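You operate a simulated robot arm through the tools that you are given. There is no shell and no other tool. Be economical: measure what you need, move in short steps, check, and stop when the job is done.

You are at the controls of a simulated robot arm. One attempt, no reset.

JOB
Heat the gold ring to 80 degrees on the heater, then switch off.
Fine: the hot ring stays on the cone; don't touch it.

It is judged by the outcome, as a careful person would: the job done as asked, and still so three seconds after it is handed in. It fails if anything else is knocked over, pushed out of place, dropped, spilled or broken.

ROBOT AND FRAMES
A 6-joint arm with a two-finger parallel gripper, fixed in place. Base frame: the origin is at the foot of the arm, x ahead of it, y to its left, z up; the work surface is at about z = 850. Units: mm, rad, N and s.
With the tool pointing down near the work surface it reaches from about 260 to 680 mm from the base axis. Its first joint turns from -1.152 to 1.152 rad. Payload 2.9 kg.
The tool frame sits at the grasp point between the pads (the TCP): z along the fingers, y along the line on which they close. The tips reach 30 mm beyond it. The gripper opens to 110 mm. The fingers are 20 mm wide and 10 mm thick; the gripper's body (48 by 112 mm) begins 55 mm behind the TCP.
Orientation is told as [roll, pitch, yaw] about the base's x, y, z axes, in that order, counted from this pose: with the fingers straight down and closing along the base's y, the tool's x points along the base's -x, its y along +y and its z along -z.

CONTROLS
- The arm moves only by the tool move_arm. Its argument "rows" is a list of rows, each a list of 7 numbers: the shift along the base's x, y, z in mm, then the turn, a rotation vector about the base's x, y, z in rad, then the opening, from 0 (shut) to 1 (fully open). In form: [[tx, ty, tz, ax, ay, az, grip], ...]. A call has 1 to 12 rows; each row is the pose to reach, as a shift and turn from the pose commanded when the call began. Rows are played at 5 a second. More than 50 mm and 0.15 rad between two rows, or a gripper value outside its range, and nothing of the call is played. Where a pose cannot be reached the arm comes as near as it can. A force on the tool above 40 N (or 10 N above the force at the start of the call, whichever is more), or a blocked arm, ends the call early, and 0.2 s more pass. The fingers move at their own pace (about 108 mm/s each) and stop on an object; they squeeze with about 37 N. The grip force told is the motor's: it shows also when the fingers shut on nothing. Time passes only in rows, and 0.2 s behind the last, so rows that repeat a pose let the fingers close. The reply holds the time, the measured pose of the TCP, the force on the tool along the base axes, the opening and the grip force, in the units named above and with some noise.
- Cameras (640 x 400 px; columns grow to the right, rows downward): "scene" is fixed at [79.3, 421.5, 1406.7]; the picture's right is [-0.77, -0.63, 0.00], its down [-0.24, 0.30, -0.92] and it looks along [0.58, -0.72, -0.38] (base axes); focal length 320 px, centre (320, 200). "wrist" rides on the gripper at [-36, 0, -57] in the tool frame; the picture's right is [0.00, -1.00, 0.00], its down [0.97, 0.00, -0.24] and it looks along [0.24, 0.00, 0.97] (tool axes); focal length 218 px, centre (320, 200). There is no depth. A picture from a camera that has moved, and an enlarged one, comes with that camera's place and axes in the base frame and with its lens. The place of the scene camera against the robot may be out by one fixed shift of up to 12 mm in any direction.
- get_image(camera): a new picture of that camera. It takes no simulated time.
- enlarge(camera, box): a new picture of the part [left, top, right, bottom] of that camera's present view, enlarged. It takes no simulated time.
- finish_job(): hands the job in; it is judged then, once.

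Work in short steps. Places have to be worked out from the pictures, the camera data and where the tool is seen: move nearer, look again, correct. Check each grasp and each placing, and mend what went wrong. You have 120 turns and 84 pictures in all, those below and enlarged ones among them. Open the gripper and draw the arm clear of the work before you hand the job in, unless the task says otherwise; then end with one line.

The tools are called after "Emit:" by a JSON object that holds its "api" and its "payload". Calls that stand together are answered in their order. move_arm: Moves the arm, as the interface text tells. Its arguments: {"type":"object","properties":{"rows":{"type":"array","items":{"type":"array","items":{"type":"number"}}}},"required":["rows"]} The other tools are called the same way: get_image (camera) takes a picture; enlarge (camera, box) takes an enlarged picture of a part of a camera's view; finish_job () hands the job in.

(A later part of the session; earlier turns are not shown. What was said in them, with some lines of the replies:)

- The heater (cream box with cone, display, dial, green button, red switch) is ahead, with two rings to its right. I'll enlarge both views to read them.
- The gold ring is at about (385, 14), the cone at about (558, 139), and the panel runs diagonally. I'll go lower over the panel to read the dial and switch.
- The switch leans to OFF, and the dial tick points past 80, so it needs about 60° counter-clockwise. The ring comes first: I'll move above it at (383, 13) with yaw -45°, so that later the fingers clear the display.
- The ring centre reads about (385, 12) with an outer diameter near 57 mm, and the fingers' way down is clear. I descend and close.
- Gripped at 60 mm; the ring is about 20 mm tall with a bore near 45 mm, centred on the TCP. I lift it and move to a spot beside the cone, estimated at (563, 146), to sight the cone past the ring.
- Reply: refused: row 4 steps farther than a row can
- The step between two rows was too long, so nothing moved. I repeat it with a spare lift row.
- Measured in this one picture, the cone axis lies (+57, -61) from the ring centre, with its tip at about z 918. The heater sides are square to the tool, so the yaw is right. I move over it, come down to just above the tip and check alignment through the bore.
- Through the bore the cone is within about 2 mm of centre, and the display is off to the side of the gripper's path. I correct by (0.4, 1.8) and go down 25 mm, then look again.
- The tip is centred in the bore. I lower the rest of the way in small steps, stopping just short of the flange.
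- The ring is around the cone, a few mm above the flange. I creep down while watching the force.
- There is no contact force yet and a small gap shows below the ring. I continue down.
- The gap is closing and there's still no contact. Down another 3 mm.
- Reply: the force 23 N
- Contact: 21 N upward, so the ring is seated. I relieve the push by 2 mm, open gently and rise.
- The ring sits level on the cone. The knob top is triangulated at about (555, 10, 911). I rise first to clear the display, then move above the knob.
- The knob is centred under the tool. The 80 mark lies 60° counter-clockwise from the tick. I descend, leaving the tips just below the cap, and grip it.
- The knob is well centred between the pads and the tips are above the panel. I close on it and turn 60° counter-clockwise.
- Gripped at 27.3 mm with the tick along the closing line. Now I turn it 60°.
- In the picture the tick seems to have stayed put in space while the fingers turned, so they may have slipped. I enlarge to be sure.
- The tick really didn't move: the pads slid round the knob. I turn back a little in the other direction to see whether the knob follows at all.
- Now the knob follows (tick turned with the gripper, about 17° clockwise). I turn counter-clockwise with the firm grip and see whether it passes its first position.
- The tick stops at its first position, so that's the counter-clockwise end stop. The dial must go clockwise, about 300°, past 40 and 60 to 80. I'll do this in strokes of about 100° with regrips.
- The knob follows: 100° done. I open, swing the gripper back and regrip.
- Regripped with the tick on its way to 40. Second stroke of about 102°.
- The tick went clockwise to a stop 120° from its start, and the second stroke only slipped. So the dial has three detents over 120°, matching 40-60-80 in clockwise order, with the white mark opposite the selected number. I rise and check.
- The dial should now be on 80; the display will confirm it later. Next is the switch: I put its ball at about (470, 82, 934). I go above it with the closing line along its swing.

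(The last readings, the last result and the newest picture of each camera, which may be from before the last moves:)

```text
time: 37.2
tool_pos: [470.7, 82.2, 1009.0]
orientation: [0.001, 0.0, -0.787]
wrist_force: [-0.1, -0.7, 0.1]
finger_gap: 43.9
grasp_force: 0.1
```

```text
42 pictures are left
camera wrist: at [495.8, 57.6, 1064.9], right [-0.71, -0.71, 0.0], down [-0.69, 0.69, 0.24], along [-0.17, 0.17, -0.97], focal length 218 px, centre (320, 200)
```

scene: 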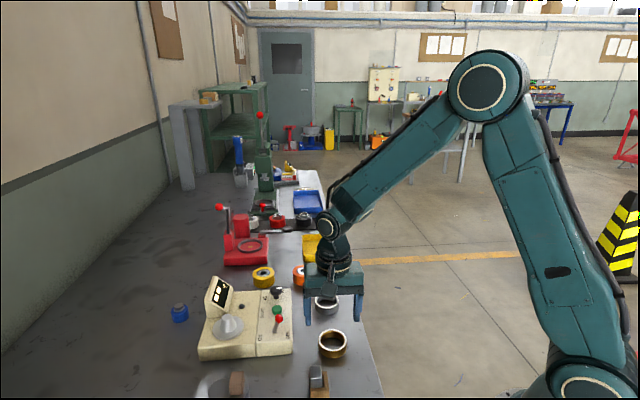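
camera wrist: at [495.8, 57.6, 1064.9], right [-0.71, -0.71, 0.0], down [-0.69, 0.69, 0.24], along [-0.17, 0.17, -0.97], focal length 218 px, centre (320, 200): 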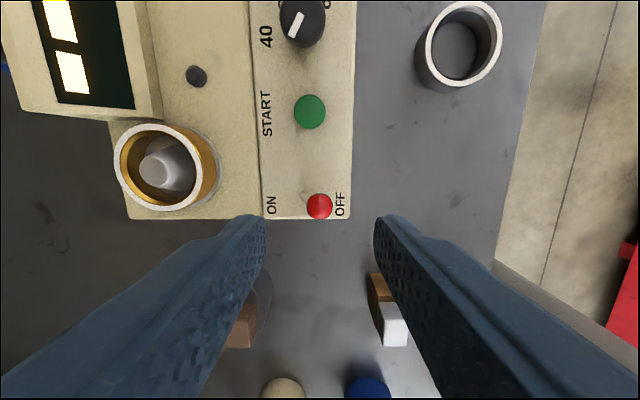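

The ball is centred between the fingers. I lower so they straddle it, with the tips around z 920.

Emit:
{"api": "move_arm", "payload": {"rows": [[0, 0, -25, 0, 0, 0, 0.35], [0, 0, -45, 0, 0, 0, 0.35], [0, 0, -60, 0, 0, 0, 0.35], [0, 0, -60, 0, 0, 0, 0.35]]}}

Emit:
{"api": "get_image", "payload": {"camera": "wrist"}}

Emit:
{"api": "enlarge", "payload": {"camera": "scene", "box": [200, 260, 310, 360]}}

```text
time: 38.2
tool_pos: [470.0, 80.3, 947.3]
orientation: [0.001, 0.001, -0.785]
wrist_force: [-1.0, 0.0, -0.9]
finger_gap: 38.4
grasp_force: 0.0
```

```text
41 pictures are left
camera wrist: at [494.5, 56.3, 1004.6], right [-0.71, -0.71, 0.0], down [-0.69, 0.69, 0.24], along [-0.17, 0.17, -0.97], focal length 218 px, centre (320, 200)
```

wrist: 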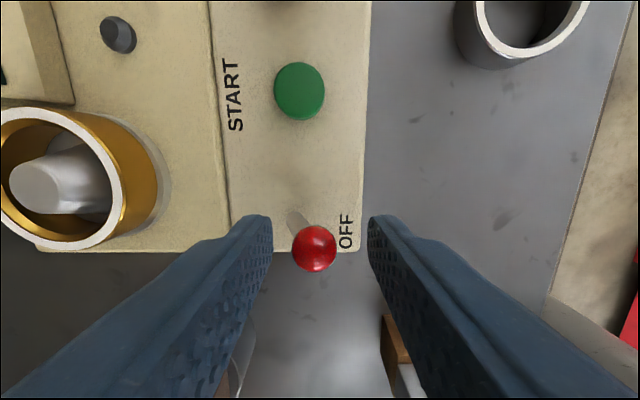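

```text
4.00 times, centred on (255, 310) of scene
camera zoom: at [79.3, 421.5, 1406.7], right [-0.77, -0.63, 0.0], down [-0.24, 0.3, -0.92], along [0.58, -0.72, -0.38], focal length 1280 px, centre (580, -240)
```

zoom: 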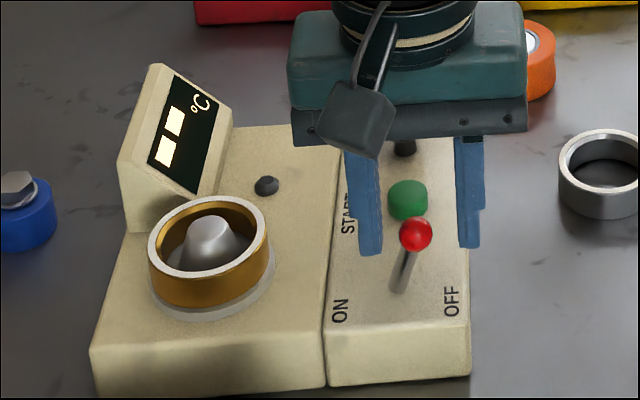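

The fingers straddle the ball. I narrow the gap and push along +u (towards ON) about 29 mm in small steps.

Emit:
{"api": "move_arm", "payload": {"rows": [[0, 0, 0, 0, 0, 0, 0.25], [3, 3, 0, 0, 0, 0, 0.25], [6, 6, 0, 0, 0, 0, 0.25], [9, 9, 0, 0, 0, 0, 0.25], [12, 12, 0, 0, 0, 0, 0.25], [15, 15, 0, 0, 0, 0, 0.25], [18, 18, 0, 0, 0, 0, 0.25], [20, 20, 0, 0, 0, 0, 0.25], [20, 20, 0, 0, 0, 0, 0.25]]}}

Emit:
{"api": "get_image", "payload": {"camera": "wrist"}}

Emit:
{"api": "enlarge", "payload": {"camera": "scene", "box": [200, 260, 310, 360]}}

```text
time: 40.2
tool_pos: [490.1, 103.0, 951.1]
orientation: [0.0, 0.001, -0.786]
wrist_force: [0.3, -0.9, -0.3]
finger_gap: 27.4
grasp_force: 0.0
```

```text
39 pictures are left
camera wrist: at [514.5, 78.4, 1006.4], right [-0.71, -0.71, 0.0], down [-0.69, 0.69, 0.24], along [-0.17, 0.17, -0.97], focal length 218 px, centre (320, 200)
```

wrist: 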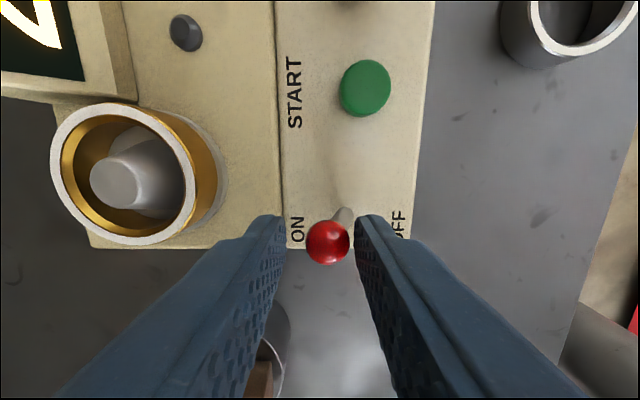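

```text
4.00 times, centred on (255, 310) of scene
camera zoom: at [79.3, 421.5, 1406.7], right [-0.77, -0.63, 0.0], down [-0.24, 0.3, -0.92], along [0.58, -0.72, -0.38], focal length 1280 px, centre (580, -240)
```

zoom: 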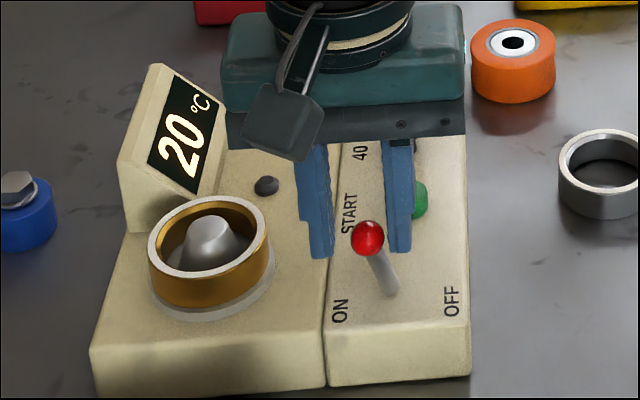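

The display now shows 20 °C, so the heater is on. I rise, shut the fingers and go over START at about (519.5, 44).

Emit:
{"api": "move_arm", "payload": {"rows": [[0, 0, 25, 0, 0, 0, 0.25], [0, 0, 50, 0, 0, 0, 0.25], [10, -20, 50, 0, 0, 0, 0], [20, -40, 50, 0, 0, 0, 0], [29.5, -58.5, 50, 0, 0, 0, 0], [29.5, -58.5, 20, 0, 0, 0, 0], [29.5, -58.5, -5, 0, 0, 0, 0], [29.5, -58.5, -5, 0, 0, 0, 0]]}}

Emit:
{"api": "get_image", "payload": {"camera": "wrist"}}

Emit:
{"api": "enlarge", "payload": {"camera": "scene", "box": [200, 250, 320, 350]}}

```text
time: 42.0
tool_pos: [516.8, 41.4, 945.9]
orientation: [0.0, 0.002, -0.785]
wrist_force: [-0.1, 0.4, -0.2]
finger_gap: 0.0
grasp_force: 37.1
```

```text
37 pictures are left
camera wrist: at [541.4, 17.1, 1002.1], right [-0.71, -0.71, 0.0], down [-0.69, 0.69, 0.24], along [-0.17, 0.17, -0.97], focal length 218 px, centre (320, 200)
```

wrist: 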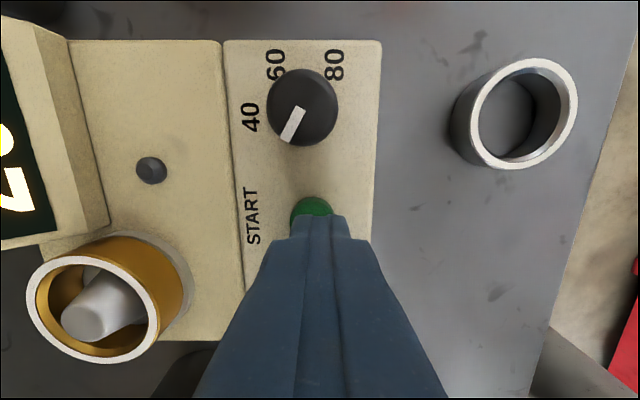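

```text
4.00 times, centred on (260, 300) of scene
camera zoom: at [79.3, 421.5, 1406.7], right [-0.77, -0.63, 0.0], down [-0.24, 0.3, -0.92], along [0.58, -0.72, -0.38], focal length 1280 px, centre (560, -200)
```

zoom: 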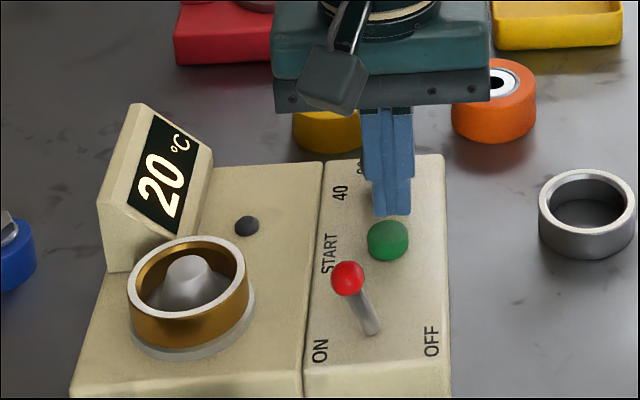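

The mark stands exactly opposite 80. The button is about 4 mm off the fingertips, so I correct by (1.1, 3.9) and press down in small steps.

Emit:
{"api": "move_arm", "payload": {"rows": [[1.1, 3.9, -10, 0, 0, 0, 0], [1.1, 3.9, -18, 0, 0, 0, 0], [1.1, 3.9, -21, 0, 0, 0, 0], [1.1, 3.9, -24, 0, 0, 0, 0], [1.1, 3.9, -26, 0, 0, 0, 0], [1.1, 3.9, -28, 0, 0, 0, 0]]}}

Emit:
{"api": "enlarge", "payload": {"camera": "scene", "box": [200, 250, 320, 350]}}

```text
time: 43.3
tool_pos: [523.9, 46.3, 925.2]
orientation: [0.011, -0.01, -0.789]
wrist_force: [-4.5, -1.2, 19.8]
finger_gap: 0.1
grasp_force: 37.1
stopped in row 6: the force on the tool passed its limit (the readings are from after the stop); the commanded pose is now the measured one
```

```text
4.00 times, centred on (260, 300) of scene
camera zoom: at [78.5, 421.4, 1406.8], right [-0.77, -0.63, 0.0], down [-0.24, 0.3, -0.92], along [0.59, -0.72, -0.38], focal length 1280 px, centre (560, -200)
```

zoom: 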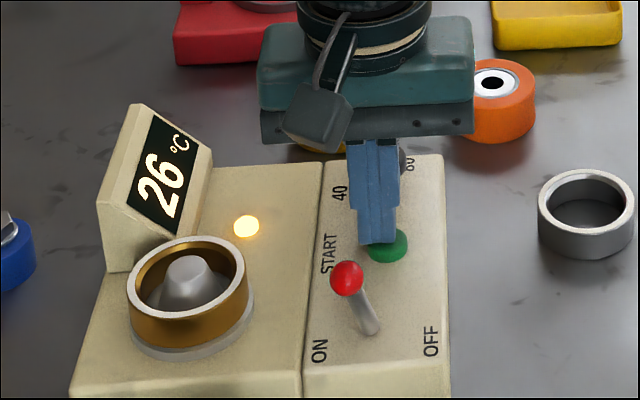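

Heating has started: the lamp is lit and it reads 26 °C. I lift off and straddle the switch ball, ready to turn it off.

Emit:
{"api": "move_arm", "payload": {"rows": [[0, 0, 25, 0, 0, 0, 0], [0, 0, 70, -0.01, 0.01, 0, 0.1], [-12, 18, 75, -0.01, 0.01, 0, 0.3], [-24, 36, 75, -0.01, 0.01, 0, 0.35], [-35, 53, 75, -0.01, 0.01, 0, 0.35], [-35, 53, 75, -0.01, 0.01, 0, 0.35]]}}

Emit:
{"api": "get_image", "payload": {"camera": "wrist"}}

Emit:
{"api": "enlarge", "payload": {"camera": "scene", "box": [200, 250, 320, 350]}}

```text
time: 44.7
tool_pos: [485.7, 98.1, 997.5]
orientation: [-0.01, -0.003, -0.789]
wrist_force: [-1.4, -0.3, -0.7]
finger_gap: 38.6
grasp_force: 0.0
```

```text
34 pictures are left
camera wrist: at [511.1, 74.5, 1053.8], right [-0.71, -0.7, 0.01], down [-0.68, 0.69, 0.24], along [-0.17, 0.16, -0.97], focal length 218 px, centre (320, 200)
```

wrist: 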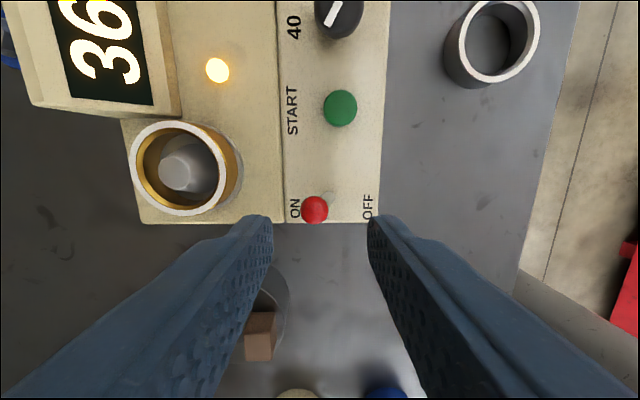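

```text
4.00 times, centred on (260, 300) of scene
camera zoom: at [79.3, 421.5, 1406.7], right [-0.77, -0.63, 0.0], down [-0.24, 0.3, -0.92], along [0.58, -0.72, -0.38], focal length 1280 px, centre (560, -200)
```

zoom: 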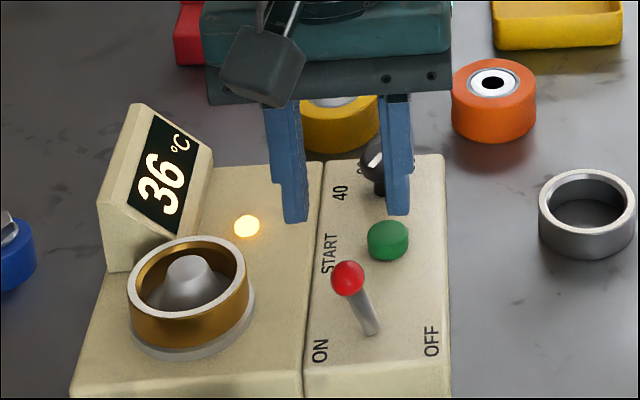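

It rises about 7 °C per second and reads 36 °C. The ball is centred, so I descend around it and narrow the gap.

Emit:
{"api": "move_arm", "payload": {"rows": [[2, 2, -25, 0, 0, 0, 0.35], [2, 2, -48, 0, 0, 0, 0.35], [2, 2, -48, 0, 0, 0, 0.27]]}}

Emit:
{"api": "get_image", "payload": {"camera": "wrist"}}

Emit:
{"api": "enlarge", "payload": {"camera": "scene", "box": [200, 250, 320, 350]}}

```text
time: 45.5
tool_pos: [486.2, 103.1, 946.1]
orientation: [-0.01, -0.002, -0.789]
wrist_force: [0.1, -0.5, 0.0]
finger_gap: 29.7
grasp_force: 0.2
```

```text
32 pictures are left
camera wrist: at [512.5, 79.4, 1002.3], right [-0.71, -0.7, 0.01], down [-0.68, 0.69, 0.24], along [-0.17, 0.16, -0.97], focal length 218 px, centre (320, 200)
```

wrist: 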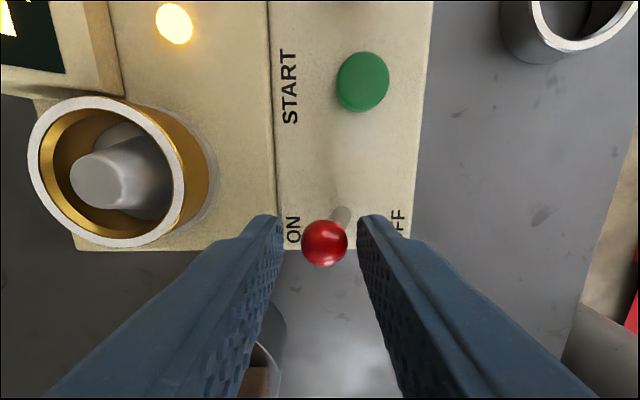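

```text
4.00 times, centred on (260, 300) of scene
camera zoom: at [79.3, 421.5, 1406.7], right [-0.77, -0.63, 0.0], down [-0.24, 0.3, -0.92], along [0.58, -0.72, -0.38], focal length 1280 px, centre (560, -200)
```

zoom: 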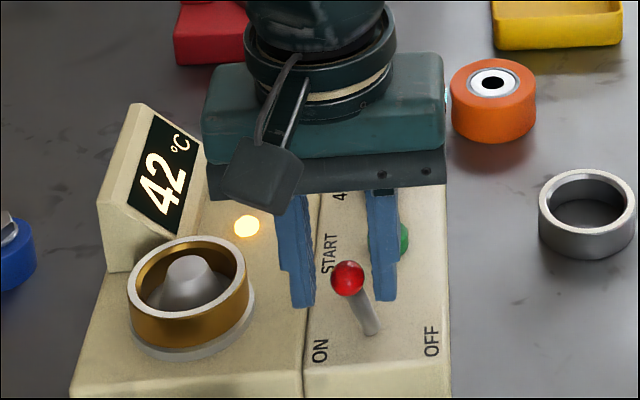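

It reads 42 °C with the fingers straddling the ball. I wait.

Emit:
{"api": "move_arm", "payload": {"rows": [[0, 0, 0, 0, 0, 0, 0.27], [0, 0, 0, 0, 0, 0, 0.27], [0, 0, 0, 0, 0, 0, 0.27], [0, 0, 0, 0, 0, 0, 0.27], [0, 0, 0, 0, 0, 0, 0.27], [0, 0, 0, 0, 0, 0, 0.27], [0, 0, 0, 0, 0, 0, 0.27], [0, 0, 0, 0, 0, 0, 0.27], [0, 0, 0, 0, 0, 0, 0.27], [0, 0, 0, 0, 0, 0, 0.27], [0, 0, 0, 0, 0, 0, 0.27], [0, 0, 0, 0, 0, 0, 0.27]]}}

Emit:
{"api": "enlarge", "payload": {"camera": "scene", "box": [200, 250, 320, 350]}}

```text
time: 48.1
tool_pos: [488.5, 102.3, 947.1]
orientation: [-0.011, -0.003, -0.788]
wrist_force: [0.1, -0.4, 0.8]
finger_gap: 29.8
grasp_force: 0.1
```

```text
4.00 times, centred on (260, 300) of scene
camera zoom: at [79.3, 421.5, 1406.7], right [-0.77, -0.63, 0.0], down [-0.24, 0.3, -0.92], along [0.58, -0.72, -0.38], focal length 1280 px, centre (560, -200)
```

zoom: 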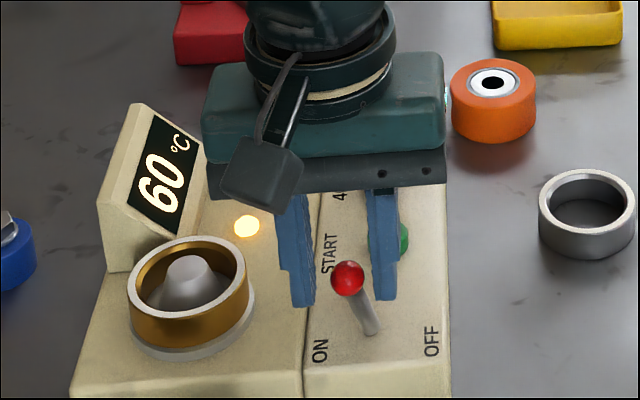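

It reads 60 °C and is still heating. I wait about 2.2 s more.

Emit:
{"api": "move_arm", "payload": {"rows": [[0, 0, 0, 0, 0, 0, 0.27], [0, 0, 0, 0, 0, 0, 0.27], [0, 0, 0, 0, 0, 0, 0.27], [0, 0, 0, 0, 0, 0, 0.27], [0, 0, 0, 0, 0, 0, 0.27], [0, 0, 0, 0, 0, 0, 0.27], [0, 0, 0, 0, 0, 0, 0.27], [0, 0, 0, 0, 0, 0, 0.27], [0, 0, 0, 0, 0, 0, 0.27], [0, 0, 0, 0, 0, 0, 0.27]]}}

Emit:
{"api": "enlarge", "payload": {"camera": "scene", "box": [200, 250, 320, 350]}}

```text
time: 50.3
tool_pos: [487.3, 102.3, 945.6]
orientation: [-0.01, -0.003, -0.79]
wrist_force: [0.2, 0.1, 0.0]
finger_gap: 29.8
grasp_force: 0.0
```

```text
4.00 times, centred on (260, 300) of scene
camera zoom: at [79.3, 421.5, 1406.7], right [-0.77, -0.63, 0.0], down [-0.24, 0.3, -0.92], along [0.58, -0.72, -0.38], focal length 1280 px, centre (560, -200)
```

zoom: 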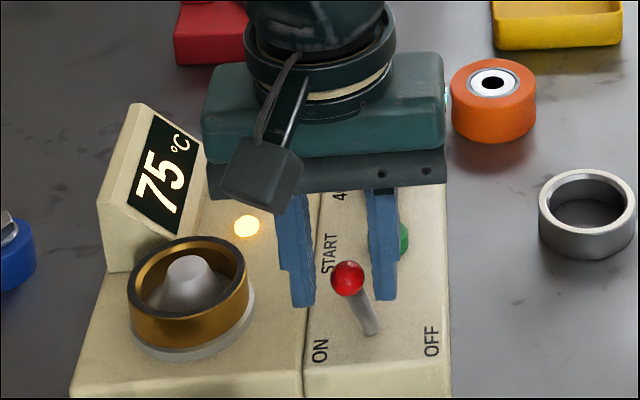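

It reads 75 °C. Another 0.8 s should bring it to 80, where the thermostat should hold it.

Emit:
{"api": "move_arm", "payload": {"rows": [[0, 0, 0, 0, 0, 0, 0.27], [0, 0, 0, 0, 0, 0, 0.27], [0, 0, 0, 0, 0, 0, 0.27]]}}

Emit:
{"api": "enlarge", "payload": {"camera": "scene", "box": [200, 250, 320, 350]}}

```text
time: 51.1
tool_pos: [487.7, 102.2, 946.2]
orientation: [-0.009, -0.003, -0.788]
wrist_force: [0.4, 0.4, 0.7]
finger_gap: 29.9
grasp_force: 0.1
```

```text
4.00 times, centred on (260, 300) of scene
camera zoom: at [79.3, 421.5, 1406.7], right [-0.77, -0.63, 0.0], down [-0.24, 0.3, -0.92], along [0.58, -0.72, -0.38], focal length 1280 px, centre (560, -200)
```

zoom: 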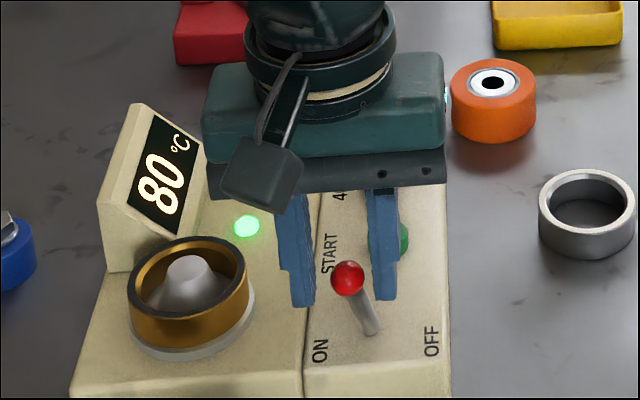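

It reads 80 °C with a green lamp: target reached. Now I push the switch back to OFF.

Emit:
{"api": "move_arm", "payload": {"rows": [[-4, -4, 0, 0, 0, 0, 0.27], [-8, -8, 0, 0, 0, 0, 0.27], [-12, -12, 0, 0, 0, 0, 0.27], [-16, -16, 0, 0, 0, 0, 0.27], [-19, -19, 0, 0, 0, 0, 0.27], [-22, -22, 0, 0, 0, 0, 0.27], [-24, -24, 0, 0, 0, 0, 0.27]]}}

Emit:
{"api": "enlarge", "payload": {"camera": "scene", "box": [200, 250, 320, 350]}}

Emit:
{"api": "get_image", "payload": {"camera": "wrist"}}

```text
time: 52.7
tool_pos: [465.2, 76.7, 948.2]
orientation: [-0.009, -0.003, -0.788]
wrist_force: [2.4, 4.8, 0.6]
finger_gap: 31.8
grasp_force: 2.3
```

```text
4.00 times, centred on (260, 300) of scene
camera zoom: at [79.3, 421.6, 1406.7], right [-0.77, -0.63, 0.0], down [-0.24, 0.3, -0.92], along [0.58, -0.72, -0.38], focal length 1280 px, centre (560, -200)
```

zoom: 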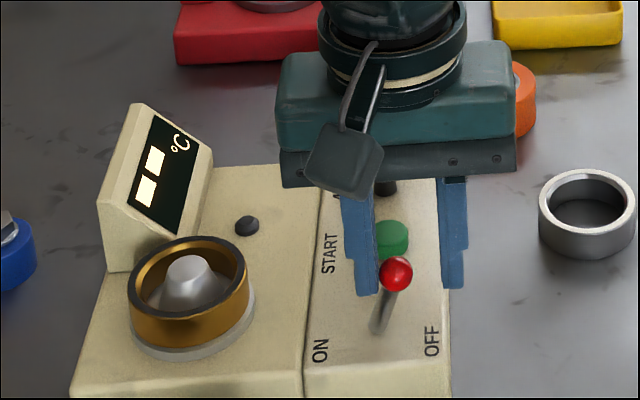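

```text
26 pictures are left
camera wrist: at [490.8, 54.2, 1004.9], right [-0.71, -0.71, 0.01], down [-0.68, 0.69, 0.24], along [-0.17, 0.16, -0.97], focal length 218 px, centre (320, 200)
```

wrist: 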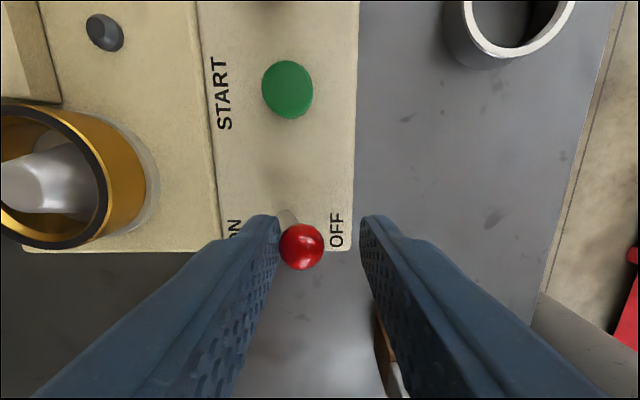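

The switch is off: the display shows dashes and the lamp is out. I ease off the ball, rise straight up and draw the arm clear.

Emit:
{"api": "move_arm", "payload": {"rows": [[2, 2, 0, 0, 0, 0, 0.3], [2, 2, 30, 0, 0, 0, 0.4], [2, 2, 70, 0, 0, 0, 0.4], [-10, -15, 100, 0, 0, 0, 0.6], [-30, -40, 130, 0, 0, 0, 1], [-50, -60, 160, 0, 0, 0, 1], [-50, -60, 160, 0, 0, 0, 1]]}}

Emit:
{"api": "enlarge", "payload": {"camera": "scene", "box": [160, 220, 380, 390]}}

Emit:
{"api": "get_image", "payload": {"camera": "wrist"}}

```text
time: 54.3
tool_pos: [413.0, 20.7, 1106.9]
orientation: [-0.011, -0.004, -0.788]
wrist_force: [0.6, 0.5, -0.3]
finger_gap: 110.0
grasp_force: 0.1
```

```text
2.35 times, centred on (270, 305) of scene
camera zoom: at [79.3, 421.5, 1406.7], right [-0.77, -0.63, 0.0], down [-0.24, 0.3, -0.92], along [0.58, -0.72, -0.38], focal length 753 px, centre (438, -47)
```

zoom: 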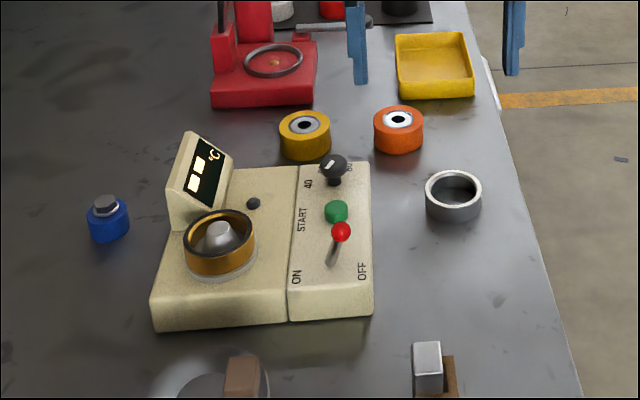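

```text
24 pictures are left
camera wrist: at [438.9, -2.8, 1161.9], right [-0.71, -0.7, 0.01], down [-0.68, 0.69, 0.24], along [-0.17, 0.16, -0.97], focal length 218 px, centre (320, 200)
```

wrist: 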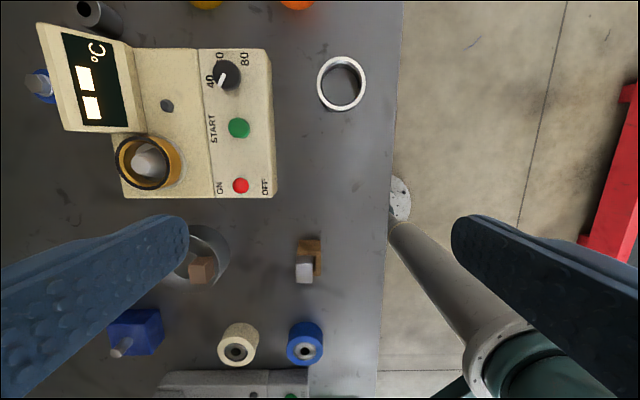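

The ring stays on the cone, the heater is off, nothing else has moved and the arm is clear with the gripper open. I hand the job in.

Emit:
{"api": "finish_job", "payload": {}}

```text
The job is handed in.
```

The gold ring was heated to 80 °C on the heater's cone and left there; the heater is switched off, nothing else was moved, and the job is handed in.
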